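You operate a simulated robot arm through the tools that you are given. There is no shell and no other tool. Be economical: measure what you need, move in short steps, check, and stop when the job is done.

Carry out the task below with a simulated two-armed robot. There is one attempt and no reset: what you move stays moved.

Task
Count the film rolls on the top of the strapped cartons, then put as many of the grey weights from the top of the strapped cartons on the shelf under the packing bench. Then fetch the black bolt from the top of the stacked cartons and stand it on the orange card. Then put the grey tin on the blue plate on the top of the stacked cartons. Then put the black cone on the top of the stacked cartons away on the top of the bagging bench. Then take the blue cloth from the shelf under hopper one and leave it on the brown sheet there. Then put the blue strip on top of the teal disc. Then take the yellow plate and put it on the shelf of the teal cart. Then put the yellow tin from the top of the locker on the shelf under the bagging bench. Then take the grey cloth from the top of the tabs shelf and leave it on the green plate on the shelf under hopper one. Then put the green tote on the top of the packing bench away on the lower shelf of the stock rack. Then put the green tin on the top of the jumbo bench away on the top of the issue table. Then pull the cones drawer open. Keep to this order. Set down upright: grey weight, black bolt, yellow tin.

The check looks at the end state, three seconds after you hand in, the way a careful person would. Anything else that was tipped, shoved, dropped, spilled or broken makes it a failure. Flat cloth is picked up by pressing the open fingertips on it (5 to 10 N) and closing them slowly along it; thin cloth reads only 2 to 8 mm in the jaws.

Robot
Two 7-joint arms with two-finger parallel grippers on one trunk, on a base that drives. Base frame: it is fixed to the floor where the robot stands at the start and does not move with it; the origin is under the middle of the robot, x ahead of it, y to its left, z up; the surface under the hand at the start is at about z = 0.74. Lengths are in m, angles in degrees, forces in N, time in s.
The left shoulder is at the start at [0.05, 0.209, 1.196], the right one opposite. With the tool pointing down near the work surface each hand reaches from about 0.1 to 0.88 m from the robot's upright axis, wherever it stands, measured 20 degrees to its own side. Places, roughly: black bolt (3x3x7 cm) [-1.3, -1.6, 0.7]; black cone (9x9x5 cm) [-1.7, -1.4, 0.7]; blue cloth (11x7x2 cm) [-4, -2.7, 0.8]; blue plate (15x11x1 cm) [-1.4, -1.5, 0.7]; blue strip (5x16x3 cm) [-4.7, -9.9, 0.9]; brown sheet (22x17x1 cm) [-4, -3, 0.8]; cones drawer [0.4, -7.4, 0.7]; film roll (9x9x25 cm) [0.7, 0.1, 0.9]; green plate (15x11x1 cm) [-4, -3.3, 0.8]; green tin [-12.25, -1.25, 0.75]; green tote (26x17x17 cm) [0.7, -4.3, 0.8]; grey cloth (11x7x2 cm) [-5.3, -2.3, 1]; grey tin [-1.75, -1.5, 0.75]; grey weight [0.5, -0.25, 0.75]; lower shelf of the stock rack [0, -10.1, 0.5]; orange card [-1.25, -1.75, 0.75]; shelf of the teal cart [-7.5, -10, 0.6]; shelf under the bagging bench [0.6, -7.4, 0.3]; shelf under the packing bench [0.6, -4.4, 0.3]; teal disc (20x20x4 cm) [-9.6, -10.1, 0.8]; top of the bagging bench [0.6, -7.4, 0.8]; top of the issue table (86x26 cm) [-0.84, -9.94, 0.86]; yellow plate [-3.5, -10, 0.75]; yellow tin (4x4x6 cm) [-2.1, -9.9, 1]. Payload 4.4 kg a hand.
The tool frame of a hand sits at the grasp point between the pads (the TCP): z along the fingers, y along the line on which they close. The tips reach 0.023 m beyond it. The gripper opens to 0.094 m. The fingers are 0.038 m wide and 0.01 m thick; the gripper's body (0.054 by 0.096 m) begins 0.039 m behind the TCP.
Orientation is told as [roll, pitch, yaw] about the base's x, y, z axes, in that order, counted from this pose: with the fingers straight down and closing along the base's y, the tool's x points along the base's -x, its y along +y and its z along -z.

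Tools
- The arms move only by the tool move_arm. It takes "left_deltas", "right_deltas" or both (then of equal length, played together; a hand with none holds still); each is text: rows parted by semicolons, each of 7 numbers parted by spaces: the shift along the tool's x, y, z in units of 150 mm (1.0 is 150 mm), then the turn, a rotation vector about the tool's x, y, z in units of 60 degrees (1.0 is 60 degrees), then the finger opening in m, from 0 to 0.094. In form: dx dy dz wx wy wz gripper; .... A call has 1 to 20 rows; each row is the pose to reach, as a shift and turn from the pose commanded when the call began, along the tool's axes at that moment. A call with a number of a shift or a turn outside -1 to 1 is refused whole. Each row takes 0.2 s and may step no farther than 0.05 m and 8.6 degrees from the row before; otherwise, or with a gripper value out of range, the whole call is refused. Where a pose cannot be reached the arm comes as near as it can. A force on the tool above 40 N (or 10 N above the force at the start of the call, whichever is more), or a blocked arm, ends the call early, and 0.2 s more pass. The fingers move at their own pace (about 0.108 m/s each) and stop on an object; they squeeze with about 42 N. The grip force told is the motor's: it shows also when the fingers shut on nothing. Time passes only in rows, and 0.2 s behind the last, so rows that repeat a pose let the fingers close. It gives the time, the measured TCP pose, the force on the tool (base axes), the opening and the grip force at its end, in the units of the frame above (readings bear some noise), with the torque about the TCP (base axes, N m) and any sound that the robot's microphone picked up, and new pictures: "pictures" is both (left out), scene, wrist or none (wrist: the cameras of the hands that moved).
- Cameras (640 x 400 px; columns grow to the right, rows downward): "scene" is now at [0.147, -0.0285, 1.3655]; the picture's right is [-0.28, -0.96, 0.00], its down [-0.60, 0.17, -0.78] and it looks along [0.75, -0.22, -0.62] (base axes); focal length 272 px, centre (320, 200). "left" rides on the left gripper at [0.086, -0.016, -0.074] in its tool frame; the picture's right is [0.18, 0.98, 0.00], its down [-0.58, 0.11, -0.81] and it looks along [-0.79, 0.15, 0.59] (tool axes); focal length 243 px, centre (320, 200). "right" rides on the right gripper at [0.086, 0.016, -0.074] in its tool frame; the picture's right is [-0.18, 0.98, 0.00], its down [-0.58, -0.11, -0.81] and it looks along [-0.79, -0.15, 0.59] (tool axes); focal length 243 px, centre (320, 200). There is no depth. A picture from a camera that has moved, and an enlarged one, comes with that camera's place and axes in the base frame and with its lens. The place of the scene camera against the robot may be out by one fixed shift of up to 0.012 m in any direction.
- move_column(by): slides the trunk up (or, below 0, down) by that many m; the arms and the scene camera ride with it, the base frame stays. It gives what a move gives, with no picture.
- steer(legs): drives the robot by 1 to 6 legs, each [ahead, left, turn to the left] in m, m and degrees, along the robot's own axes; the way and the turn of a leg run together, so that a leg with both is an arc; at most 1.5 m and 180 degrees a leg. The arms and the cameras ride along, it lands a little off, and it stops where it bumps. It gives what a move gives, and a new picture of the scene camera.
- aim_head(pan, tilt): turns the head with the scene camera to pan (to the left, within 80 degrees either way) and tilt (down, from -29 to 69), counted from straight ahead of the robot. It gives what a move gives, and a new picture of the scene camera.
- enlarge(camera, box): a new picture of the part [left, top, right, bottom] of that camera's present view, enlarged. It takes no simulated time.
- job_done(): hands the job in; it is judged then, once.

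Work in short steps. Places have to be worked out from the pictures, the camera data and where the tool is seen: move nearer, look again, correct. Check each grasp and each placing, and mend what went wrong. You have 577 turns and 360 pictures in all, those below and enlarged ones among them. Open the grippers and draw the arms clear of the work before you hand the job in, unless the task says otherwise; then end with one line.

The tools are called after "Request:" as a command line: name --argument value ..., lists and objects as JSON in quotes. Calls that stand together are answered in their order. move_arm: Moves the arms, as the interface text tells. Its arguments: {"type":"object","properties":{"left_deltas":{"type":"string"},"right_deltas":{"type":"string"},"pictures":{"type":"string","enum":["both","scene","wrist","none"]}},"required":[]} The other tools are called the same way: move_column (by) slides the trunk up or down; steer (legs) drives the base; aim_head (pan, tilt) turns the head that bears the scene camera; enlarge (camera, box) takes an enlarged picture of a part of a camera's view; job_done () hands the job in.

At the start:

```text
time_s: 0.0
left_eef_pos: [0.5827, 0.0512, 1.0286]
left_ee_rot: [-0.1, 0.0, 0.0]
left_ft_force: [-0.1, 0.6, 0.2]
left_wrist_torque: [0.01, -0.02, 0.04]
left_gripper_width: 0.094
left_grasp_force: 0.2
right_eef_pos: [0.5986, -0.3766, 1.0562]
right_ee_rot: [0.0, 0.1, 0.0]
right_ft_force: [0.8, -0.8, -0.4]
right_wrist_torque: [0.02, 0.01, -0.02]
right_gripper_width: 0.0939
right_grasp_force: 0.1
trunk travel left (down, up): [-0.275, 0.288]
robot x, y, heading: [0.0025, -0.0018, 0.2]
head pan, tilt: [-16.0, 38.6]
```

scene: 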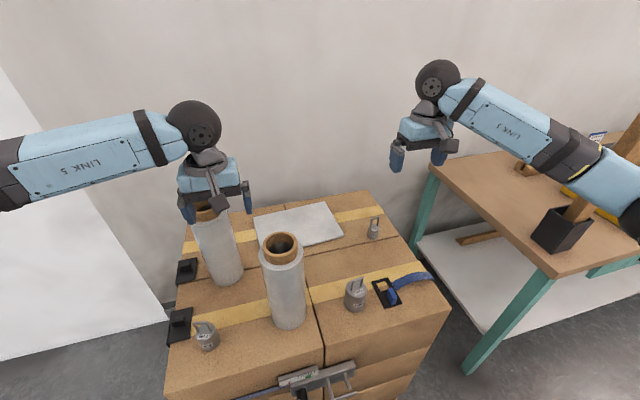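
right: 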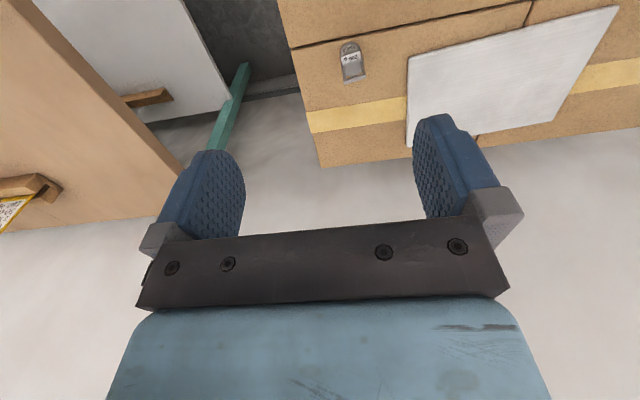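
left: 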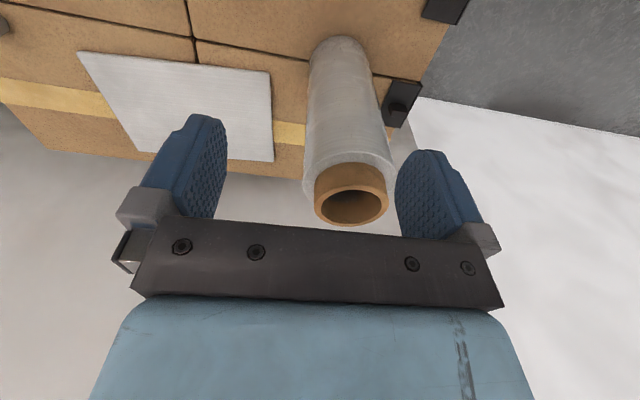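

I enlarge the carton top to count film rolls and see the weights' shape.

Request:
enlarge --camera "scene" --box '[160, 180, 460, 368]'

Request:
aim_head --pan 0 --tilt 55

```text
2.13 times, centred on (310, 274) of scene
camera zoom: at [0.147, -0.0285, 1.3655], right [-0.28, -0.96, 0.0], down [-0.6, 0.17, -0.78], along [0.75, -0.22, -0.62], focal length 578 px, centre (341, 43)
```

zoom: 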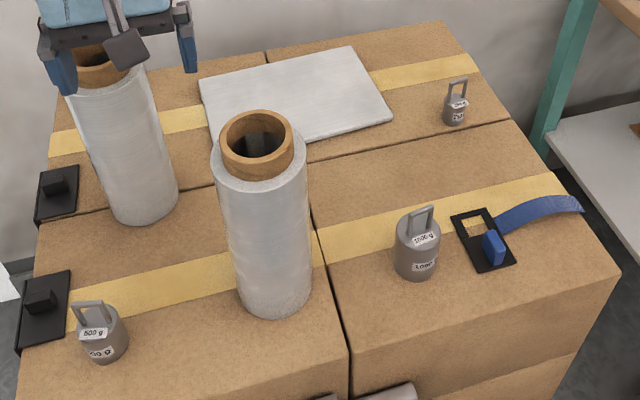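

```text
time_s: 0.8
left_eef_pos: [0.5837, 0.0527, 1.0283]
left_ee_rot: [-0.1, 0.0, -0.1]
left_ft_force: [-0.2, 0.9, 0.0]
left_wrist_torque: [0.01, -0.04, 0.0]
left_gripper_width: 0.094
left_grasp_force: 0.0
right_eef_pos: [0.5994, -0.3777, 1.0565]
right_ee_rot: [0.0, 0.0, 0.0]
right_ft_force: [-0.1, 0.3, 0.2]
right_wrist_torque: [0.0, 0.01, -0.02]
right_gripper_width: 0.0941
right_grasp_force: 0.0
trunk travel left (down, up): [-0.275, 0.288]
robot x, y, heading: [-0.0015, -0.0025, 0.0]
head pan, tilt: [0.0, 55.0]
camera scene: at [0.1365, -0.0049, 1.3428], right [0.0, -1.0, 0.0], down [-0.82, 0.0, -0.57], along [0.57, 0.0, -0.82], focal length 272 px, centre (320, 200)
```

scene: 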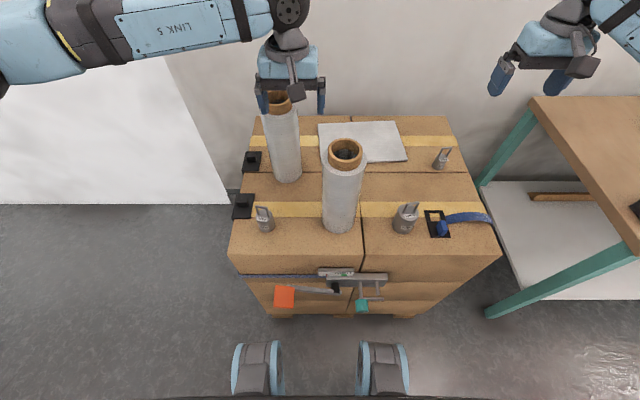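

I count two film rolls standing, so two weights are needed. I'll use the 500 g one (≈[0.47,0.134]) with the left hand and the 1000 g one (≈[0.466,-0.216]) with the right, bringing both hands above them tilted forward.

Request:
move_arm --left_deltas "0.3 0 0 0 0 0 0.094; 0.6 0.1 0 0 -0.1 0 0.094; 0.86 0.2 0 0 -0.2 0 0.094; 0.86 0.35 0.1 0 -0.3 0 0.094; 0.86 0.54 0.2 0 -0.4 0 0.094; 0.86 0.54 0.4 0 -0.5 0 0.094; 0.86 0.54 0.6 0 -0.583 0 0.094; 0.86 0.54 0.6 0 -0.583 0 0.094" --right_deltas "0.25 0.25 0 0 0 0 0.094; 0.5 0.5 0 0 -0.1 0 0.094; 0.7 0.75 0 0 -0.2 0 0.094; 0.96 1.0 0.1 0 -0.3 0 0.094; 0.96 1.0 0.2 0 -0.4 0 0.094; 0.96 1.0 0.4 0 -0.5 0 0.094; 0.96 1.0 0.6 0 -0.583 0 0.094; 0.96 1.0 0.8 0 -0.583 0 0.094"

```text
refused: row 1 steps farther than a row can; nothing moved
```

The right-hand step was slightly too long; I rerun it with smaller steps.

Request:
move_arm --left_deltas "0.3 0 0 0 0 0 0.094; 0.6 0.1 0 0 -0.1 0 0.094; 0.86 0.2 0 0 -0.2 0 0.094; 0.86 0.35 0.1 0 -0.3 0 0.094; 0.86 0.54 0.2 0 -0.4 0 0.094; 0.86 0.54 0.4 0 -0.5 0 0.094; 0.86 0.54 0.6 0 -0.583 0 0.094; 0.86 0.54 0.6 0 -0.583 0 0.094" --right_deltas "0.2 0.2 0 0 0 0 0.094; 0.4 0.4 0 0 -0.1 0 0.094; 0.6 0.6 0 0 -0.2 0 0.094; 0.8 0.8 0.1 0 -0.3 0 0.094; 0.96 1.0 0.2 0 -0.4 0 0.094; 0.96 1.0 0.4 0 -0.5 0 0.094; 0.96 1.0 0.6 0 -0.583 0 0.094; 0.96 1.0 0.8 0 -0.583 0 0.094"

```text
time_s: 2.6
left_eef_pos: [0.4544, 0.134, 0.9366]
left_ee_rot: [0.2, -35.0, 0.0]
left_ft_force: [0.0, 0.3, -0.6]
left_wrist_torque: [-0.02, -0.02, 0.0]
left_gripper_width: 0.094
left_grasp_force: 0.0
right_eef_pos: [0.4552, -0.2268, 0.9339]
right_ee_rot: [0.0, -35.2, -0.1]
right_ft_force: [0.2, -0.1, -0.7]
right_wrist_torque: [-0.01, 0.02, 0.01]
right_gripper_width: 0.0941
right_grasp_force: 0.1
trunk travel left (down, up): [-0.275, 0.288]
robot x, y, heading: [-0.0013, 0.0004, -0.0]
head pan, tilt: [0.0, 55.0]
camera scene: at [0.1367, -0.0055, 1.3427], right [0.0, -1.0, 0.0], down [-0.82, 0.0, -0.57], along [0.57, 0.0, -0.82], focal length 272 px, centre (320, 200)
camera right: at [0.3418, -0.212, 0.9472], right [0.15, 0.98, 0.11], down [0.01, -0.11, 0.99], along [0.99, -0.15, -0.03], focal length 243 px, centre (320, 200)
camera left: at [0.3405, 0.1184, 0.9496], right [-0.15, 0.98, -0.1], down [0.01, 0.11, 0.99], along [0.99, 0.15, -0.03], focal length 243 px, centre (320, 200)
```

scene: 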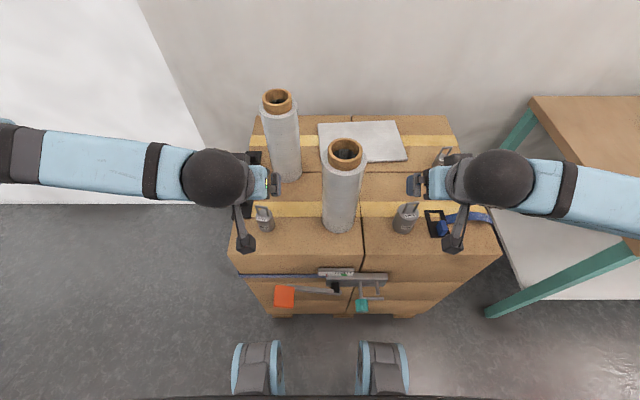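
right: 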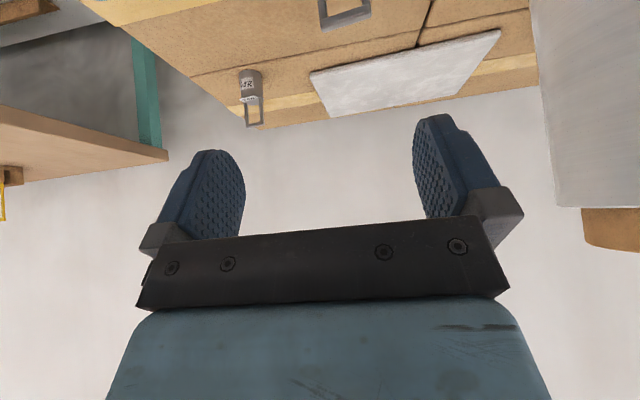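
left: 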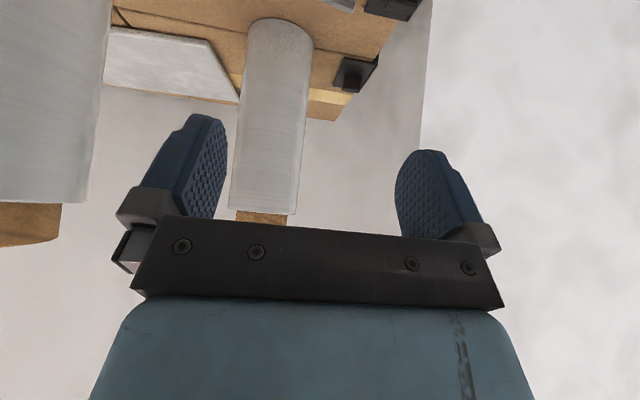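

Hands are tilted and above. I go down to pre-grasp points about 8 cm back from each weight along the finger direction and look with the wrist cameras.

Request:
move_arm --left_deltas "0.2 0 0.15 0 0 0 0.094; 0.4 0 0.3 0 0 0 0.094; 0.519 0 0.415 0 0 0 0.094; 0.519 0 0.415 0 0 0 0.094" --right_deltas "0.2 0.03 0.15 0 0 0 0.094; 0.4 0.05 0.3 0 0 0 0.094; 0.536 0.073 0.381 0 0 0 0.094; 0.536 0.073 0.381 0 0 0 0.094"

```text
time_s: 3.6
left_eef_pos: [0.4242, 0.1352, 0.8405]
left_ee_rot: [0.0, -35.1, -0.1]
left_ft_force: [-0.4, 0.0, -0.5]
left_wrist_torque: [-0.01, 0.02, 0.0]
left_gripper_width: 0.094
left_grasp_force: 0.0
right_eef_pos: [0.4201, -0.2167, 0.8436]
right_ee_rot: [0.1, -34.9, 0.0]
right_ft_force: [-0.2, -0.3, 0.1]
right_wrist_torque: [-0.02, -0.01, -0.04]
right_gripper_width: 0.0939
right_grasp_force: 0.0
trunk travel left (down, up): [-0.275, 0.288]
robot x, y, heading: [-0.003, 0.0, 0.0]
head pan, tilt: [0.0, 55.0]
camera scene: at [0.1363, -0.005, 1.3427], right [0.0, -1.0, 0.0], down [-0.82, 0.0, -0.57], along [0.57, 0.0, -0.82], focal length 272 px, centre (320, 200)
camera right: at [0.3062, -0.2002, 0.8569], right [0.15, 0.98, 0.11], down [0.01, -0.11, 0.99], along [0.99, -0.15, -0.03], focal length 243 px, centre (320, 200)
camera left: at [0.3106, 0.1196, 0.8525], right [-0.15, 0.98, -0.11], down [0.01, 0.11, 0.99], along [0.99, 0.15, -0.03], focal length 243 px, centre (320, 200)
```

scene: 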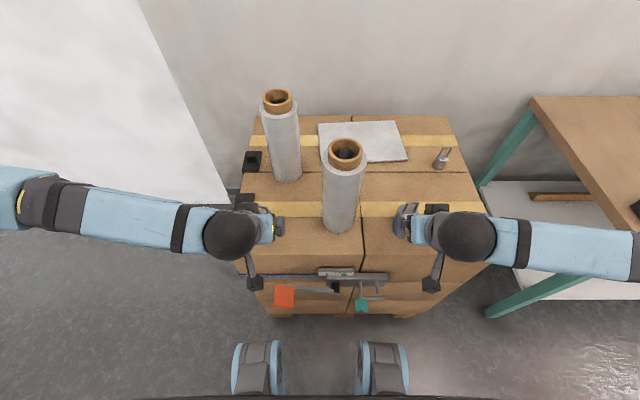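
right: 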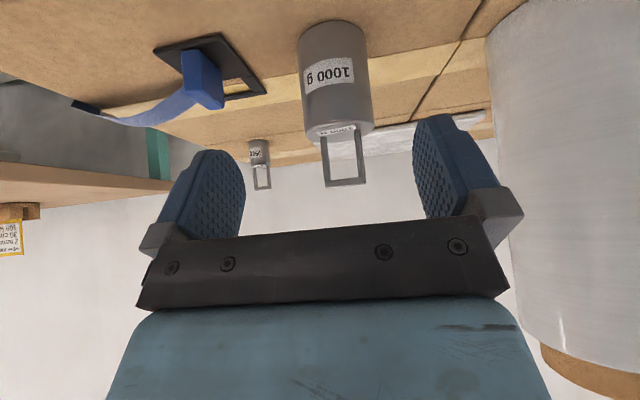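
left: 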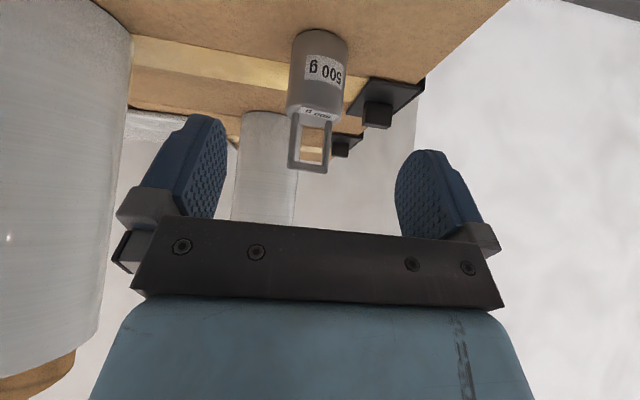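

Wrist views put the weights at about R [0.481,-0.206] and L [0.484,0.134], with tall handles. I tilt to 45° to clear the handles, then go in around the bodies, still open.

Request:
move_arm --left_deltas "0 0 0 0 -0.09 0 0.094; 0 0 0 0 -0.167 0 0.094; -0.015 0 0.2 0 -0.167 0 0.094; -0.03 0 0.4 0 -0.167 0 0.094; -0.044 0 0.564 0 -0.167 0 0.094; -0.044 0 0.564 0 -0.167 0 0.094" --right_deltas "0 0.03 0 0 -0.09 0 0.094; 0 0.073 0 0 -0.167 0 0.094; -0.03 0.073 0.2 0 -0.167 0 0.094; -0.05 0.073 0.4 0 -0.167 0 0.094; -0.08 0.073 0.536 0 -0.167 0 0.094; -0.08 0.073 0.536 0 -0.167 0 0.094"

```text
time_s: 4.8
left_eef_pos: [0.4827, 0.1352, 0.776]
left_ee_rot: [0.1, -45.2, 0.0]
left_ft_force: [0.5, 0.2, 0.3]
left_wrist_torque: [0.03, 0.01, 0.01]
left_gripper_width: 0.094
left_grasp_force: 0.0
right_eef_pos: [0.4211, -0.14, 0.7802]
right_ee_rot: [13.5, -33.1, -15.8]
right_ft_force: [-5.6, 5.7, 13.7]
right_wrist_torque: [-0.44, 0.36, -0.33]
right_gripper_width: 0.0913
right_grasp_force: 0.1
right hand out of reach, approached as far as the arm can: row 1, 2, 3, 4, 5, 6
trunk travel left (down, up): [-0.275, 0.288]
robot x, y, heading: [-0.0021, -0.001, 0.1]
head pan, tilt: [0.0, 55.0]
stopped in row 6 (right hand): the force on the tool passed its limit at 109 N (the readings are from after the stop); the commanded pose is now the measured one
camera scene: at [0.136, -0.0034, 1.3428], right [0.0, -1.0, 0.0], down [-0.82, 0.0, -0.57], along [0.57, 0.0, -0.82], focal length 272 px, centre (320, 200)
camera right: at [0.3113, -0.1098, 0.7975], right [0.29, 0.91, 0.29], down [-0.01, -0.3, 0.95], along [0.96, -0.28, -0.08], focal length 243 px, centre (320, 200)
camera left: at [0.3673, 0.1188, 0.7677], right [-0.13, 0.98, -0.13], down [-0.16, 0.11, 0.98], along [0.98, 0.15, 0.14], focal length 243 px, centre (320, 200)
```

scene: 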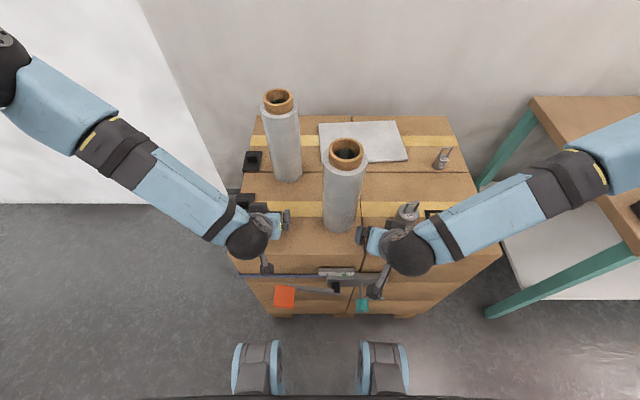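
right: 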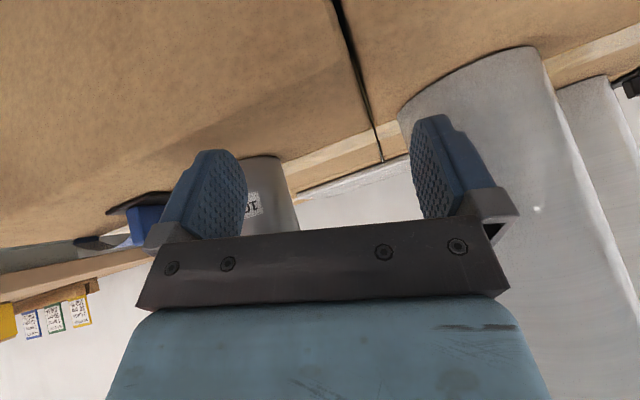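
left: 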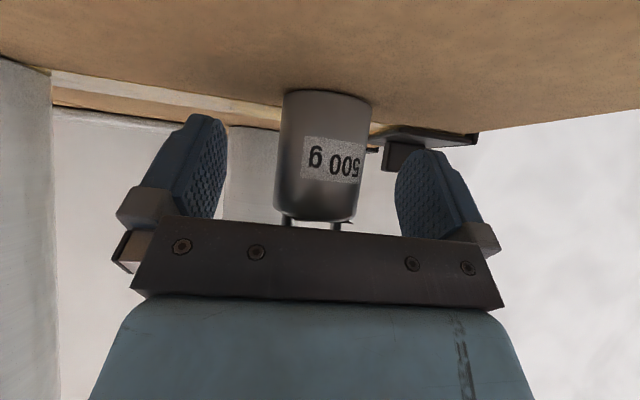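

The right arm hit a joint limit, swerved and touched something; weight and roll still stand in the picture. I back the right hand off along its fingers, while the left, well placed, closes on the 500 g weight.

Request:
move_arm --left_deltas "0 0 0 0 0 0 0.05; 0 0 0 0 0 0 0.02; 0 0 0 0 0 0 0.02; 0 0 0 0 0 0 0.02" --right_deltas "0 0 -0.1 0 0 0 0.094; 0 0 -0.3 0 0 0 0.094; 0 0 -0.5 0 0 0 0.094; 0 0 -0.6 0 0 0 0.094"

```text
time_s: 5.8
left_eef_pos: [0.4813, 0.1342, 0.7762]
left_ee_rot: [0.3, -45.0, 0.0]
left_ft_force: [-0.3, 0.1, -0.4]
left_wrist_torque: [0.02, -0.03, -0.02]
left_gripper_width: 0.0386
left_grasp_force: 41.8
right_eef_pos: [0.3695, -0.1486, 0.851]
right_ee_rot: [13.3, -33.0, -15.9]
right_ft_force: [-0.1, -0.1, -0.4]
right_wrist_torque: [-0.04, 0.03, -0.01]
right_gripper_width: 0.0938
right_grasp_force: 0.1
trunk travel left (down, up): [-0.275, 0.288]
robot x, y, heading: [0.0005, -0.0013, 0.1]
head pan, tilt: [0.0, 55.0]
camera scene: at [0.1368, -0.0052, 1.3426], right [0.0, -1.0, 0.0], down [-0.82, 0.0, -0.57], along [0.57, 0.0, -0.82], focal length 272 px, centre (320, 200)
camera right: at [0.2599, -0.1191, 0.8686], right [0.29, 0.91, 0.29], down [-0.01, -0.3, 0.95], along [0.96, -0.28, -0.08], focal length 243 px, centre (320, 200)
camera left: at [0.3676, 0.1175, 0.7674], right [-0.13, 0.98, -0.13], down [-0.16, 0.11, 0.98], along [0.98, 0.15, 0.14], focal length 243 px, centre (320, 200)
```

scene: 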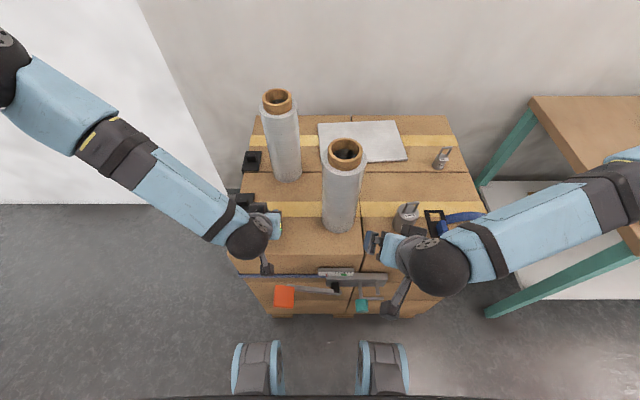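
right: 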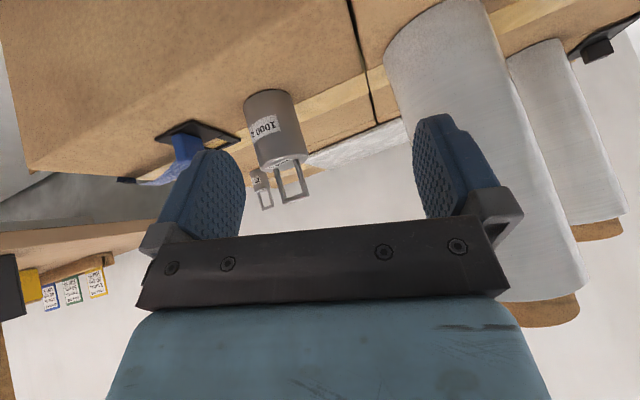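
left: 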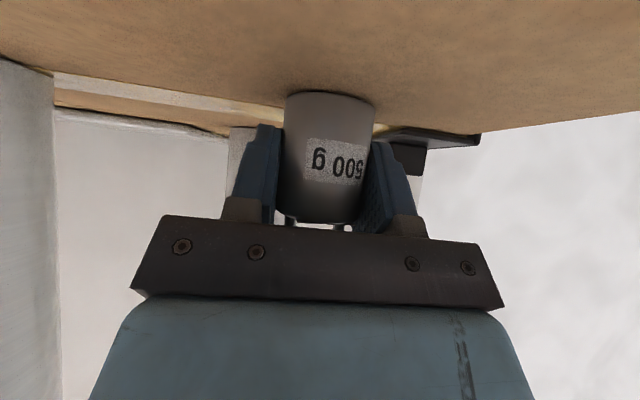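

Left grip is solid (38.6 mm, 42 N). I lift the left weight straight up.

Request:
move_arm --left_deltas "-0.1 0 -0.1 0 0 0 0.02; -0.3 0 -0.3 0 0 0 0.02; -0.5 0 -0.5 0 0 0 0.02; -0.7 0 -0.7 0 0 0 0.02; -0.7 0 -0.7 0 0 0 0.02" --pictures "none"

Request:
steer --legs '[[-0.2, 0, 0]]'

```text
time_s: 7.0
left_eef_pos: [0.4823, 0.1303, 0.9236]
left_ee_rot: [0.1, -45.0, -0.1]
left_ft_force: [0.3, 0.8, -5.4]
left_wrist_torque: [0.02, -0.03, -0.01]
left_gripper_width: 0.0387
left_grasp_force: 42.0
right_eef_pos: [0.37, -0.1488, 0.8506]
right_ee_rot: [13.4, -33.1, -15.9]
right_ft_force: [0.8, 0.1, -0.6]
right_wrist_torque: [0.02, 0.02, 0.0]
right_gripper_width: 0.0941
right_grasp_force: 0.1
trunk travel left (down, up): [-0.275, 0.288]
robot x, y, heading: [0.002, -0.0014, 0.1]
head pan, tilt: [0.0, 55.0]
```

```text
time_s: 8.7
left_eef_pos: [0.2774, 0.1316, 0.9222]
left_ee_rot: [0.1, -45.1, 0.1]
left_ft_force: [-0.1, -0.6, -6.2]
left_wrist_torque: [-0.01, 0.0, -0.01]
left_gripper_width: 0.0389
left_grasp_force: 42.0
right_eef_pos: [0.1662, -0.1476, 0.8509]
right_ee_rot: [13.4, -33.0, -15.6]
right_ft_force: [-1.6, -0.4, -0.2]
right_wrist_torque: [-0.01, -0.02, 0.02]
right_gripper_width: 0.0942
right_grasp_force: 0.0
trunk travel left (down, up): [-0.275, 0.288]
robot x, y, heading: [-0.2027, -0.0033, 0.1]
head pan, tilt: [0.0, 55.0]
camera scene: at [-0.068, -0.0047, 1.3427], right [0.0, -1.0, 0.0], down [-0.82, 0.0, -0.57], along [0.57, 0.0, -0.82], focal length 272 px, centre (320, 200)
```

scene: 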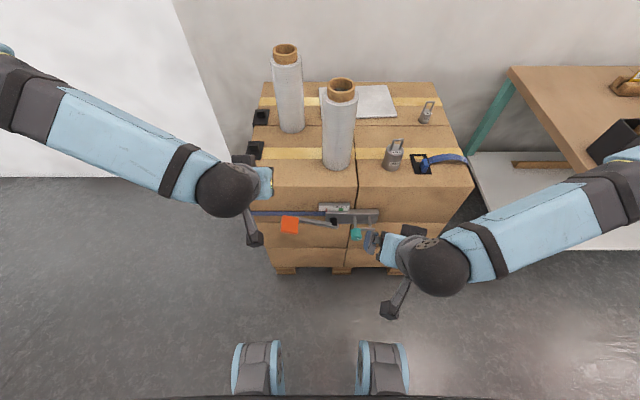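

Left is carrying the 500 g weight; the 1000 g one is unmoved at about [0.48,-0.21]. I straighten the right hand to a 45° forward tilt and move it forward.

Request:
move_arm --right_deltas "-0.2 0 0.02 0.016 -0.043 -0.056 0.094; -0.4 0 0.04 0.032 -0.086 -0.112 0.094; -0.6 0 0.06 0.048 -0.13 -0.168 0.094; -0.8 0 0.08 0.065 -0.173 -0.223 0.094; -0.865 0 0.086 0.065 -0.173 -0.223 0.094; -0.865 0 0.086 0.065 -0.173 -0.223 0.094" --pictures "none"

```text
time_s: 10.1
left_eef_pos: [0.2765, 0.1319, 0.9229]
left_ee_rot: [0.1, -45.0, 0.1]
left_ft_force: [0.1, -0.1, -4.9]
left_wrist_torque: [0.03, 0.01, -0.02]
left_gripper_width: 0.0387
left_grasp_force: 42.3
right_eef_pos: [0.2791, -0.1757, 0.9089]
right_ee_rot: [-0.5, -45.0, -0.1]
right_ft_force: [0.0, 0.8, 0.3]
right_wrist_torque: [-0.01, -0.03, 0.0]
right_gripper_width: 0.0939
right_grasp_force: 0.0
trunk travel left (down, up): [-0.275, 0.288]
robot x, y, heading: [-0.2051, 0.001, 0.2]
head pan, tilt: [0.0, 55.0]
```

Orientation is clean now. I move to the pre-grasp point 10 cm back from the 1000 g weight.

Request:
move_arm --right_deltas "-0.1 -0.05 0.25 0 0 0 0.094; -0.2 -0.1 0.5 0 0 0 0.094; -0.3 -0.15 0.75 0 0 0 0.094; -0.344 -0.2 0.844 0 0 0 0.094; -0.344 -0.2 0.844 0 0 0 0.094" --pictures "wrist"

```text
time_s: 11.3
left_eef_pos: [0.2777, 0.1313, 0.9226]
left_ee_rot: [0.1, -44.9, 0.0]
left_ft_force: [0.4, -0.4, -4.2]
left_wrist_torque: [0.02, -0.01, -0.01]
left_gripper_width: 0.0388
left_grasp_force: 42.0
right_eef_pos: [0.4051, -0.2098, 0.857]
right_ee_rot: [-0.4, -45.0, -0.1]
right_ft_force: [0.1, -0.1, 0.7]
right_wrist_torque: [0.0, 0.01, 0.0]
right_gripper_width: 0.0941
right_grasp_force: 0.0
trunk travel left (down, up): [-0.275, 0.288]
robot x, y, heading: [-0.2027, -0.0015, 0.3]
head pan, tilt: [0.0, 55.0]
camera right: at [0.2917, -0.1924, 0.851], right [0.14, 0.98, 0.12], down [-0.16, -0.1, 0.98], along [0.98, -0.16, 0.14], focal length 243 px, centre (320, 200)
```

right: 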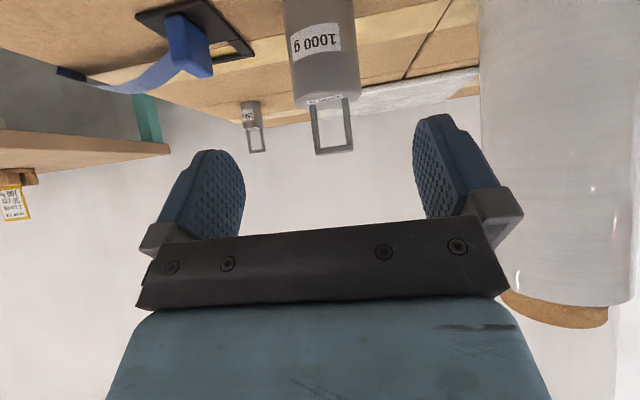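

Aligned at y≈-0.206. I slide 10 cm along the fingers around the body and close.

Request:
move_arm --right_deltas "0 0.025 0.25 0 0 0 0.094; 0 0.025 0.5 0 0 0 0.094; 0 0.025 0.667 0 0 0 0.094; 0 0.025 0.667 0 0 0 0.094; 0 0.025 0.667 0 0 0 0.05; 0 0.025 0.667 0 0 0 0.02; 0 0.025 0.667 0 0 0 0.02; 0 0.025 0.667 0 0 0 0.02" --pictures "wrist"

```text
time_s: 13.1
left_eef_pos: [0.2766, 0.1326, 0.9228]
left_ee_rot: [0.3, -45.1, 0.1]
left_ft_force: [0.1, 0.3, -4.9]
left_wrist_torque: [0.0, 0.01, -0.02]
left_gripper_width: 0.0386
left_grasp_force: 42.1
right_eef_pos: [0.4782, -0.2041, 0.788]
right_ee_rot: [-0.5, -45.0, -0.1]
right_ft_force: [2.3, -4.8, 1.5]
right_wrist_torque: [0.09, -0.15, -0.11]
right_gripper_width: 0.049
right_grasp_force: 42.1
trunk travel left (down, up): [-0.275, 0.288]
robot x, y, heading: [-0.2045, 0.0, -0.3]
head pan, tilt: [0.0, 55.0]
camera right: at [0.3637, -0.1873, 0.7804], right [0.14, 0.98, 0.12], down [-0.16, -0.1, 0.98], along [0.98, -0.16, 0.14], focal length 243 px, centre (320, 200)
```

right: 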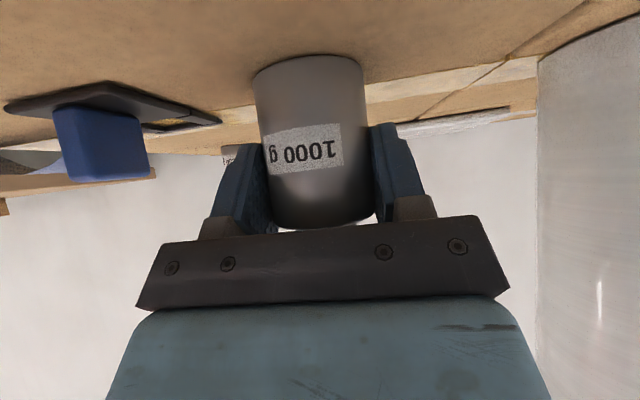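

Both held. I lift the right weight straight up, then back off a little and look to the right to plan the drive.

Request:
move_arm --right_deltas "-0.1 0 -0.1 0 0 0 0.02; -0.3 0 -0.3 0 0 0 0.02; -0.5 0 -0.5 0 0 0 0.02; -0.65 0 -0.65 0 0 0 0.02; -0.65 0 -0.65 0 0 0 0.02" --pictures "none"

Request:
steer --legs '[[-0.45, 0, 0]]'

Request:
aim_head --pan -60 --tilt 25

```text
time_s: 14.3
left_eef_pos: [0.278, 0.132, 0.9209]
left_ee_rot: [0.2, -45.0, 0.1]
left_ft_force: [0.2, -0.1, -4.7]
left_wrist_torque: [-0.01, 0.0, -0.02]
left_gripper_width: 0.0388
left_grasp_force: 41.8
right_eef_pos: [0.4757, -0.2046, 0.9255]
right_ee_rot: [-0.5, -44.8, -0.1]
right_ft_force: [0.4, -0.1, -9.2]
right_wrist_torque: [0.0, 0.01, 0.02]
right_gripper_width: 0.049
right_grasp_force: 42.3
trunk travel left (down, up): [-0.275, 0.288]
robot x, y, heading: [-0.2024, -0.0001, 0.2]
head pan, tilt: [0.0, 55.0]
```

```text
time_s: 17.0
left_eef_pos: [-0.176, 0.1329, 0.9225]
left_ee_rot: [0.2, -45.0, 0.3]
left_ft_force: [-0.8, 0.2, -5.7]
left_wrist_torque: [0.03, -0.01, -0.02]
left_gripper_width: 0.0386
left_grasp_force: 41.6
right_eef_pos: [0.0228, -0.2026, 0.9262]
right_ee_rot: [-0.5, -44.9, 0.2]
right_ft_force: [-0.5, -0.7, -9.6]
right_wrist_torque: [0.01, 0.04, -0.01]
right_gripper_width: 0.049
right_grasp_force: 41.8
trunk travel left (down, up): [-0.275, 0.288]
robot x, y, heading: [-0.6572, -0.0015, 0.4]
head pan, tilt: [0.0, 55.0]
camera scene: at [-0.5197, -0.0066, 1.3425], right [0.01, -1.0, 0.0], down [-0.82, -0.01, -0.57], along [0.57, 0.0, -0.82], focal length 272 px, centre (320, 200)
```

scene: 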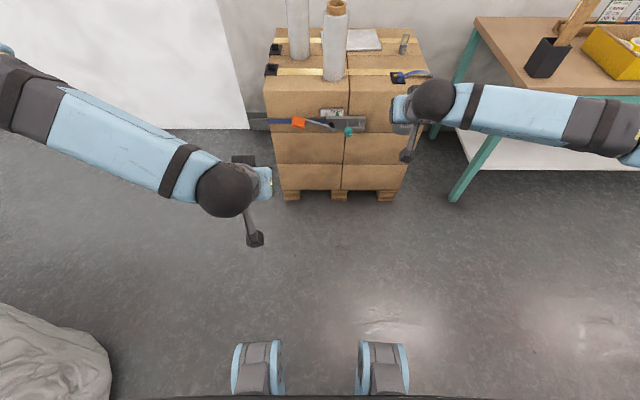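

```text
time_s: 18.3
left_eef_pos: [-0.176, 0.1337, 0.9223]
left_ee_rot: [0.1, -45.0, 0.4]
left_ft_force: [-1.1, 0.3, -5.1]
left_wrist_torque: [-0.02, -0.02, -0.02]
left_gripper_width: 0.0384
left_grasp_force: 41.0
right_eef_pos: [0.0224, -0.2025, 0.9252]
right_ee_rot: [-0.5, -44.9, 0.2]
right_ft_force: [0.8, -0.1, -10.1]
right_wrist_torque: [0.03, 0.02, -0.02]
right_gripper_width: 0.0487
right_grasp_force: 42.7
trunk travel left (down, up): [-0.275, 0.288]
robot x, y, heading: [-0.6588, -0.004, 0.4]
head pan, tilt: [-60.0, 25.0]
camera scene: at [-0.5446, -0.0866, 1.3864], right [-0.86, -0.51, 0.0], down [-0.22, 0.36, -0.91], along [0.46, -0.78, -0.42], focal length 272 px, centre (320, 200)
```

scene: 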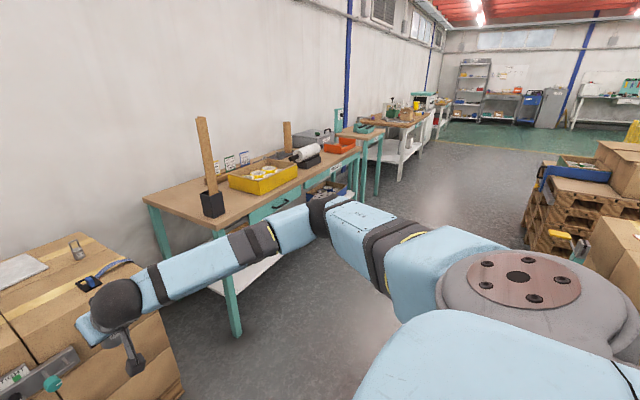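

The aisle between bench fronts (x≈0.43) and pallets (x≲-1.1) is free. I strafe right along the aisle at x≈-0.5 in two legs.

Request:
steer --legs '[[0.15, -1.5, 0], [0, -1.5, 0]]'

```text
refused: leg 1 is longer than a leg can be; nothing moved
```

The diagonal was just too long; I use 1.4 m legs.

Request:
steer --legs '[[0.15, -1.4, 0], [0, -1.4, 0]]'

```text
time_s: 42.8
left_eef_pos: [0.0161, -2.6446, 0.9224]
left_ee_rot: [0.2, -45.0, 2.2]
left_ft_force: [0.4, -0.9, -3.9]
left_wrist_torque: [0.05, -0.05, 0.02]
left_gripper_width: 0.0381
left_grasp_force: 41.3
right_eef_pos: [0.2251, -2.9728, 0.9253]
right_ee_rot: [-0.4, -44.9, 2.0]
right_ft_force: [-0.7, 0.3, -9.4]
right_wrist_torque: [-0.05, 0.01, 0.01]
right_gripper_width: 0.0488
right_grasp_force: 42.2
trunk travel left (down, up): [-0.275, 0.288]
robot x, y, heading: [-0.4596, -2.7924, 1.9]
head pan, tilt: [-60.0, 25.0]
camera scene: at [-0.3463, -2.8736, 1.3865], right [-0.85, -0.53, 0.0], down [-0.23, 0.36, -0.91], along [0.48, -0.77, -0.42], focal length 272 px, centre (320, 200)
```

scene: 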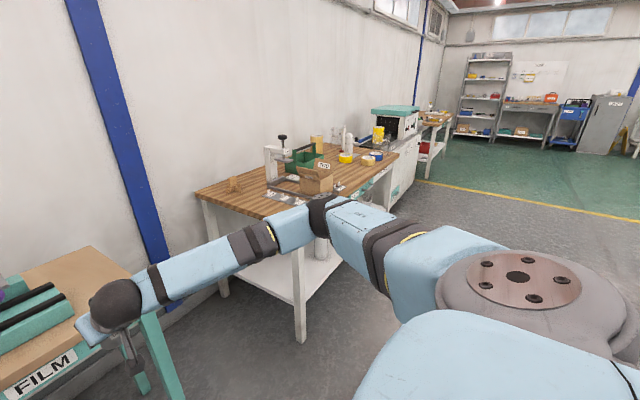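

Packing bench's near leg is at about [0.32,-3.72]. I strafe on 1.4 m to stand in front of it, squaring the heading, then look at the shelf.

Request:
steer --legs '[[-0.06, -1.4, -2]]'

Request:
aim_head --pan 0 --tilt 40

```text
time_s: 55.5
left_eef_pos: [-0.0053, -4.0968, 0.9219]
left_ee_rot: [0.1, -45.0, 0.4]
left_ft_force: [-0.8, -0.1, -4.9]
left_wrist_torque: [-0.02, 0.0, -0.04]
left_gripper_width: 0.0381
left_grasp_force: 42.1
right_eef_pos: [0.1935, -4.4326, 0.9259]
right_ee_rot: [-0.5, -44.9, 0.2]
right_ft_force: [0.5, -0.4, -10.3]
right_wrist_torque: [0.01, 0.0, -0.01]
right_gripper_width: 0.0481
right_grasp_force: 42.2
trunk travel left (down, up): [-0.275, 0.288]
robot x, y, heading: [-0.4895, -4.2333, 0.5]
head pan, tilt: [-60.0, 25.0]
camera scene: at [-0.3749, -4.3154, 1.3865], right [-0.86, -0.51, 0.0], down [-0.22, 0.36, -0.91], along [0.46, -0.78, -0.42], focal length 272 px, centre (320, 200)
```

scene: 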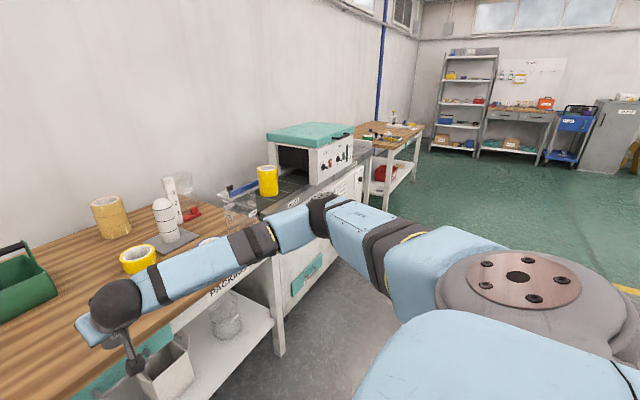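

```text
time_s: 56.8
left_eef_pos: [-0.0056, -4.0961, 0.9223]
left_ee_rot: [0.3, -44.9, 0.4]
left_ft_force: [-0.3, -0.8, -5.1]
left_wrist_torque: [0.02, -0.04, -0.01]
left_gripper_width: 0.0377
left_grasp_force: 41.6
right_eef_pos: [0.1933, -4.4341, 0.9248]
right_ee_rot: [-0.5, -44.8, 0.2]
right_ft_force: [0.1, -0.8, -10.0]
right_wrist_torque: [0.01, 0.05, 0.02]
right_gripper_width: 0.0484
right_grasp_force: 41.9
trunk travel left (down, up): [-0.275, 0.288]
robot x, y, heading: [-0.4833, -4.2319, 0.3]
head pan, tilt: [0.0, 40.0]
camera scene: at [-0.3366, -4.2353, 1.3631], right [0.01, -1.0, 0.0], down [-0.64, 0.0, -0.77], along [0.77, 0.01, -0.64], focal length 272 px, centre (320, 200)
```

scene: 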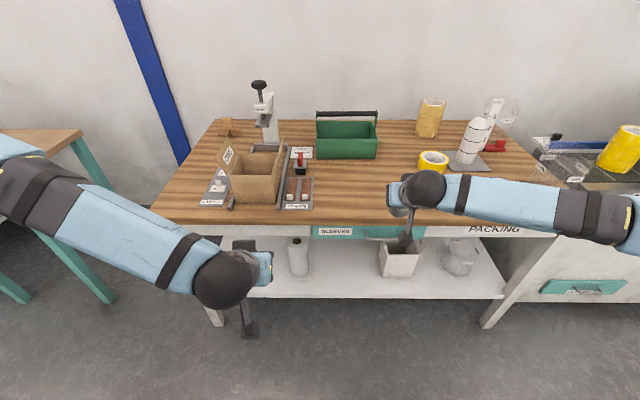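

The shelf (z≈0.3, front edge x≈0.30, bench top overhangs to x≈0.2) has a bottle at y≈-4.12 and a bin at y≈-4.56. I draw the right hand back, shift the robot left 0.1 m, then lower the trunk.

Request:
move_arm --right_deltas "0.2 0 -0.2 0 0 0 0.02; 0.4 0 -0.4 0 0 0 0.02; 0.6 0 -0.6 0 0 0 0.02; 0.8 0 -0.8 0 0 0 0.02; 0.8 0 -0.8 0 0 0 0.02" --pictures "none"

Request:
steer --legs '[[-0.1, 0.1, 0]]'

Request:
move_column --by -0.26

Request:
aim_head --pan 0 --tilt 30

```text
time_s: 58.0
left_eef_pos: [-0.0049, -4.0967, 0.9222]
left_ee_rot: [0.2, -45.0, 0.4]
left_ft_force: [0.8, 0.3, -4.7]
left_wrist_torque: [-0.01, 0.0, 0.0]
left_gripper_width: 0.038
left_grasp_force: 42.2
right_eef_pos: [0.0222, -4.4311, 0.9245]
right_ee_rot: [-0.4, -45.0, 0.2]
right_ft_force: [0.9, 0.4, -10.0]
right_wrist_torque: [0.0, 0.05, 0.01]
right_gripper_width: 0.0484
right_grasp_force: 41.6
trunk travel left (down, up): [-0.275, 0.288]
robot x, y, heading: [-0.4896, -4.2324, 0.4]
head pan, tilt: [0.0, 40.0]
```

```text
time_s: 59.6
left_eef_pos: [-0.1051, -3.9967, 0.9233]
left_ee_rot: [0.2, -45.0, 0.4]
left_ft_force: [-0.2, 0.4, -4.6]
left_wrist_torque: [0.04, 0.0, 0.01]
left_gripper_width: 0.0377
left_grasp_force: 41.9
right_eef_pos: [-0.0758, -4.331, 0.925]
right_ee_rot: [-0.5, -44.8, 0.2]
right_ft_force: [-0.3, 1.1, -9.4]
right_wrist_torque: [-0.01, 0.04, -0.01]
right_gripper_width: 0.0483
right_grasp_force: 42.2
trunk travel left (down, up): [-0.275, 0.288]
robot x, y, heading: [-0.587, -4.1294, 0.3]
head pan, tilt: [0.0, 40.0]
camera scene: at [-0.4354, -4.1359, 1.3632], right [0.01, -1.0, 0.0], down [-0.64, -0.01, -0.77], along [0.77, 0.01, -0.64], focal length 272 px, centre (320, 200)
```

scene: 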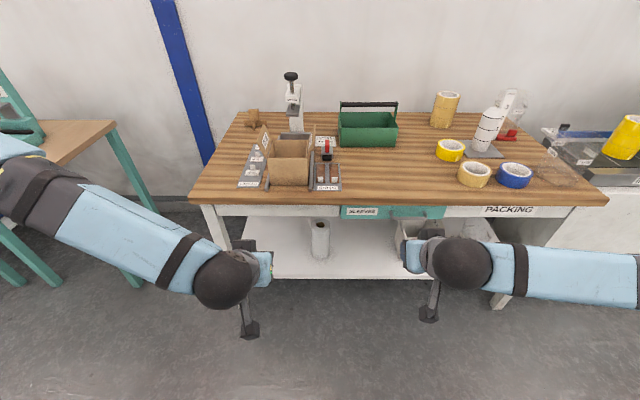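

```text
time_s: 62.2
left_eef_pos: [-0.1043, -3.9969, 0.6615]
left_ee_rot: [0.1, -45.0, 0.4]
left_ft_force: [0.0, 0.3, -4.8]
left_wrist_torque: [0.02, -0.01, 0.04]
left_gripper_width: 0.0381
left_grasp_force: 41.2
right_eef_pos: [-0.0771, -4.3322, 0.6643]
right_ee_rot: [-0.5, -44.7, 0.1]
right_ft_force: [0.5, 0.6, -8.6]
right_wrist_torque: [-0.01, 0.03, 0.03]
right_gripper_width: 0.0483
right_grasp_force: 41.9
trunk travel left (down, up): [-0.015, 0.548]
robot x, y, heading: [-0.5867, -4.1337, 0.7]
head pan, tilt: [0.0, 40.0]
```

```text
time_s: 63.0
left_eef_pos: [-0.1049, -3.9974, 0.6624]
left_ee_rot: [0.2, -45.0, 0.3]
left_ft_force: [0.1, 1.4, -4.7]
left_wrist_torque: [-0.02, -0.02, 0.0]
left_gripper_width: 0.0377
left_grasp_force: 41.6
right_eef_pos: [-0.0752, -4.3328, 0.6645]
right_ee_rot: [-0.4, -44.8, 0.2]
right_ft_force: [0.2, 0.2, -9.6]
right_wrist_torque: [0.01, 0.04, -0.02]
right_gripper_width: 0.0481
right_grasp_force: 42.4
trunk travel left (down, up): [-0.015, 0.548]
robot x, y, heading: [-0.5882, -4.1324, 0.3]
head pan, tilt: [0.0, 30.0]
camera scene: at [-0.4299, -4.1361, 1.1185], right [0.01, -1.0, 0.0], down [-0.5, 0.0, -0.87], along [0.87, 0.01, -0.5], focal length 272 px, centre (320, 200)
```

scene: 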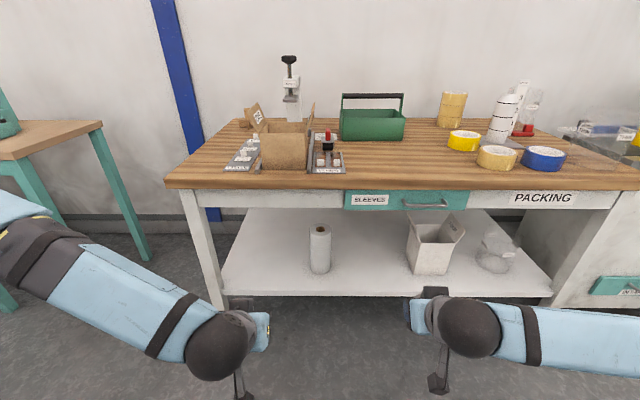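

Free spots: right weight between roll (y -4.12) and bin (y -4.5) at y≈-4.33; left weight at y≈-3.91. I lower both hands in front of the bench, and then drive forward 0.2 m.

Request:
move_arm --left_deltas "0.198 0.114 0.198 0 0 0 0.02; 0.396 0.228 0.396 0 0 0 0.02; 0.594 0.342 0.594 0 0 0 0.02; 0.792 0.456 0.792 0 0 0 0.02; 0.99 0.57 0.99 0 0 0 0.02; 0.99 0.57 0.99 0 0 0 0.02" --right_deltas "0.198 0 0.198 0 0 0 0.02; 0.396 0 0.396 0 0 0 0.02; 0.594 0 0.594 0 0 0 0.02; 0.792 0 0.792 0 0 0 0.02; 0.99 0.02 0.99 0 0 0 0.02; 0.99 0.02 0.99 0 0 0 0.02" --pictures "none"

Request:
steer --legs '[[0.2, 0, 0]]'

```text
time_s: 64.3
left_eef_pos: [-0.0806, -3.9576, 0.4796]
left_ee_rot: [2.2, -43.2, 0.4]
left_ft_force: [0.1, 1.1, -4.5]
left_wrist_torque: [0.04, -0.03, 0.03]
left_gripper_width: 0.0378
left_grasp_force: 42.0
left hand out of reach, approached as far as the arm can: row 3, 4, 5, 6
right_eef_pos: [-0.0762, -4.3322, 0.5599]
right_ee_rot: [-0.7, -44.6, 0.2]
right_ft_force: [0.1, 0.1, -10.2]
right_wrist_torque: [0.0, 0.04, 0.0]
right_gripper_width: 0.0481
right_grasp_force: 41.7
right hand out of reach, approached as far as the arm can: row 3, 4, 5, 6
trunk travel left (down, up): [-0.015, 0.548]
robot x, y, heading: [-0.5847, -4.1363, 0.5]
head pan, tilt: [0.0, 30.0]
```

```text
time_s: 65.9
left_eef_pos: [0.116, -3.9579, 0.4801]
left_ee_rot: [2.1, -43.2, 0.3]
left_ft_force: [-1.1, -0.8, -4.5]
left_wrist_torque: [-0.02, 0.03, 0.02]
left_gripper_width: 0.0381
left_grasp_force: 41.9
right_eef_pos: [0.1197, -4.3315, 0.5592]
right_ee_rot: [-0.8, -44.4, 0.1]
right_ft_force: [0.3, 0.8, -10.1]
right_wrist_torque: [0.01, 0.03, -0.01]
right_gripper_width: 0.048
right_grasp_force: 42.1
trunk travel left (down, up): [-0.015, 0.548]
robot x, y, heading: [-0.3918, -4.1304, 0.2]
head pan, tilt: [0.0, 30.0]
camera scene: at [-0.234, -4.135, 1.1184], right [0.01, -1.0, 0.0], down [-0.5, 0.0, -0.87], along [0.87, 0.01, -0.5], focal length 272 px, centre (320, 200)
```

scene: 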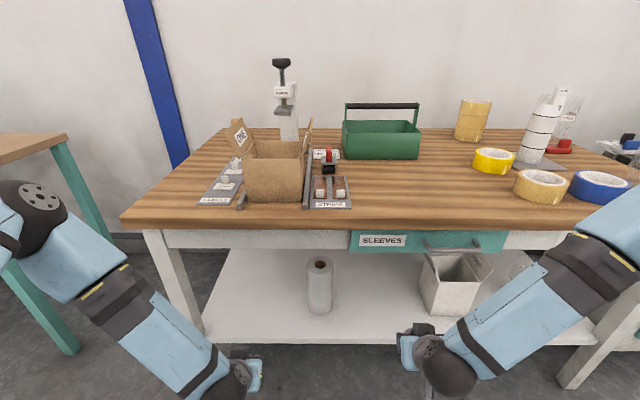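

The folded arms could not go lower there, but there's room ahead. I move the hands forward and down beneath the bench edge.

Request:
move_arm --left_deltas "-0.07 0.06 0.21 0 0 0 0.02; -0.14 0.12 0.42 0 0 0 0.02; -0.21 0.19 0.63 0 0 0 0.02; -0.28 0.25 0.85 0 0 0 0.02; -0.28 0.25 0.85 0 0 0 0.02" --right_deltas "-0.01 0 0.25 0 0 0 0.02; -0.02 0 0.5 0 0 0 0.02; -0.03 0 0.75 0 0 0 0.02; -0.047 0 0.99 0 0 0 0.02; -0.047 0 0.99 0 0 0 0.02"

```text
time_s: 67.1
left_eef_pos: [0.2493, -3.9723, 0.4484]
left_ee_rot: [2.5, -42.7, -0.2]
left_ft_force: [-1.7, -0.1, -8.8]
left_wrist_torque: [-0.04, -0.11, 0.01]
left_gripper_width: 0.0376
left_grasp_force: 42.3
left hand out of reach, approached as far as the arm can: row 3, 4, 5
right_eef_pos: [0.228, -4.3326, 0.4607]
right_ee_rot: [-0.8, -44.1, -0.1]
right_ft_force: [0.2, -1.1, -11.6]
right_wrist_torque: [0.03, 0.0, 0.05]
right_gripper_width: 0.0476
right_grasp_force: 41.7
right hand out of reach, approached as far as the arm can: row 3
trunk travel left (down, up): [-0.015, 0.548]
robot x, y, heading: [-0.3899, -4.1325, 0.3]
head pan, tilt: [0.0, 30.0]
camera scene: at [-0.2319, -4.1382, 1.118], right [0.01, -1.0, 0.0], down [-0.5, 0.0, -0.86], along [0.86, 0.01, -0.5], focal length 272 px, centre (320, 200)
camera right: at [0.1148, -4.3152, 0.4552], right [0.14, 0.98, 0.12], down [-0.14, -0.1, 0.98], along [0.98, -0.16, 0.13], focal length 243 px, centre (320, 200)
camera left: at [0.1348, -3.9913, 0.4442], right [-0.16, 0.98, -0.09], down [-0.12, 0.07, 0.99], along [0.98, 0.17, 0.11], focal length 243 px, centre (320, 200)
```

scene: 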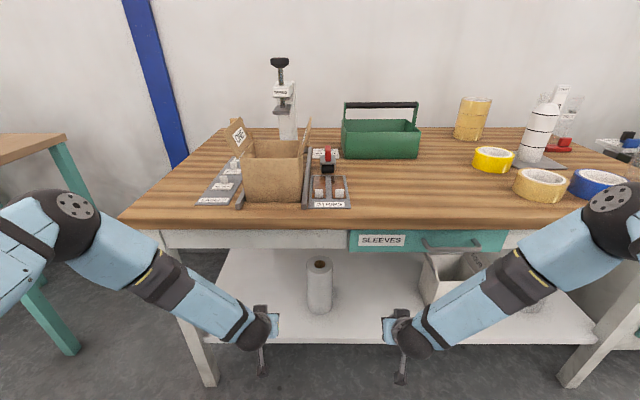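
right: 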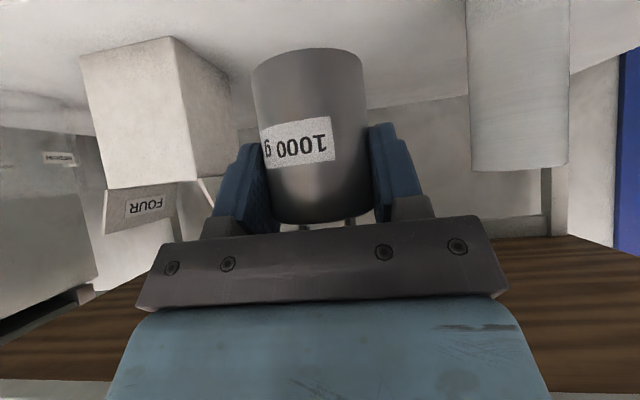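
left: 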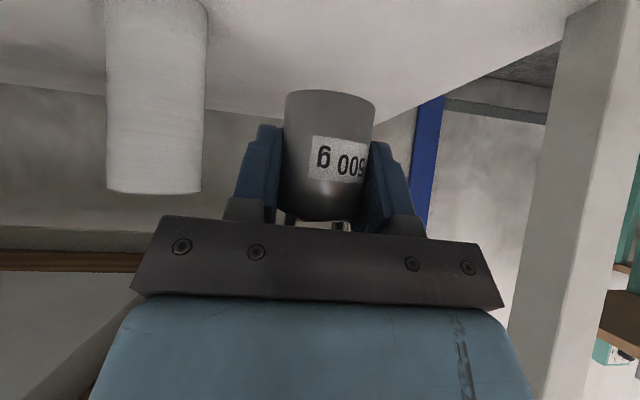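

Right hand has a clear path between bin and roll. I take it further forward and down to hover over the shelf.

Request:
move_arm --right_deltas "-0.1 0 0.24 0 0 0 0.02; -0.2 0 0.48 0 0 0 0.02; -0.28 0 0.72 0 0 0 0.02; -0.28 0 0.95 0 0 0 0.02; -0.28 0 0.95 0 0 0 0.02" --pictures "wrist"

```text
time_s: 68.3
left_eef_pos: [0.2502, -3.9718, 0.4509]
left_ee_rot: [2.3, -43.1, 0.3]
left_ft_force: [0.9, 0.5, -4.6]
left_wrist_torque: [-0.01, 0.01, 0.0]
left_gripper_width: 0.038
left_grasp_force: 42.2
right_eef_pos: [0.3578, -4.336, 0.3887]
right_ee_rot: [-0.8, -44.4, 0.1]
right_ft_force: [0.0, 0.3, -9.9]
right_wrist_torque: [0.0, 0.03, -0.02]
right_gripper_width: 0.0476
right_grasp_force: 42.1
trunk travel left (down, up): [-0.015, 0.548]
robot x, y, heading: [-0.3918, -4.1332, 0.6]
head pan, tilt: [0.0, 30.0]
camera right: at [0.2439, -4.3194, 0.3823], right [0.14, 0.98, 0.12], down [-0.15, -0.1, 0.98], along [0.98, -0.16, 0.13], focal length 243 px, centre (320, 200)
```

right: 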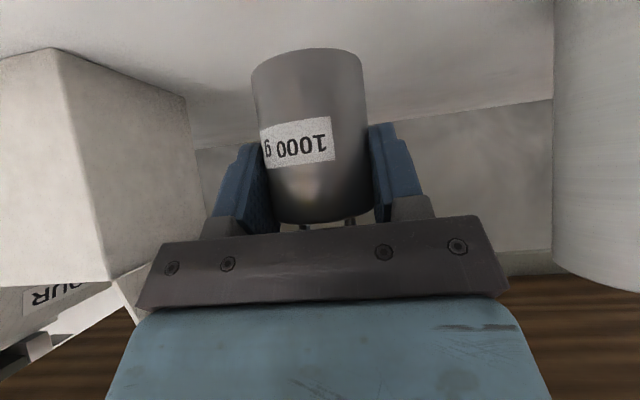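

Clear on both sides. I lower towards the shelf in small steps, watching for contact.

Request:
move_arm --right_deltas "0.03 0 0.13 0 0 0 0.02; 0.07 0 0.26 0 0 0 0.02; 0.09 0 0.28 0 0 0 0.02; 0.107 0 0.297 0 0 0 0.02; 0.107 0 0.297 0 0 0 0.02" --pictures "none"

```text
time_s: 69.5
left_eef_pos: [0.2501, -3.9725, 0.45]
left_ee_rot: [2.1, -43.1, 0.3]
left_ft_force: [0.0, -0.4, -3.9]
left_wrist_torque: [0.0, 0.0, 0.04]
left_gripper_width: 0.0379
left_grasp_force: 41.8
right_eef_pos: [0.3795, -4.3373, 0.3445]
right_ee_rot: [-0.8, -44.3, 0.2]
right_ft_force: [0.1, -0.6, -10.2]
right_wrist_torque: [-0.01, -0.01, -0.01]
right_gripper_width: 0.0477
right_grasp_force: 42.0
trunk travel left (down, up): [-0.015, 0.548]
robot x, y, heading: [-0.3914, -4.1333, 0.5]
head pan, tilt: [0.0, 30.0]
```

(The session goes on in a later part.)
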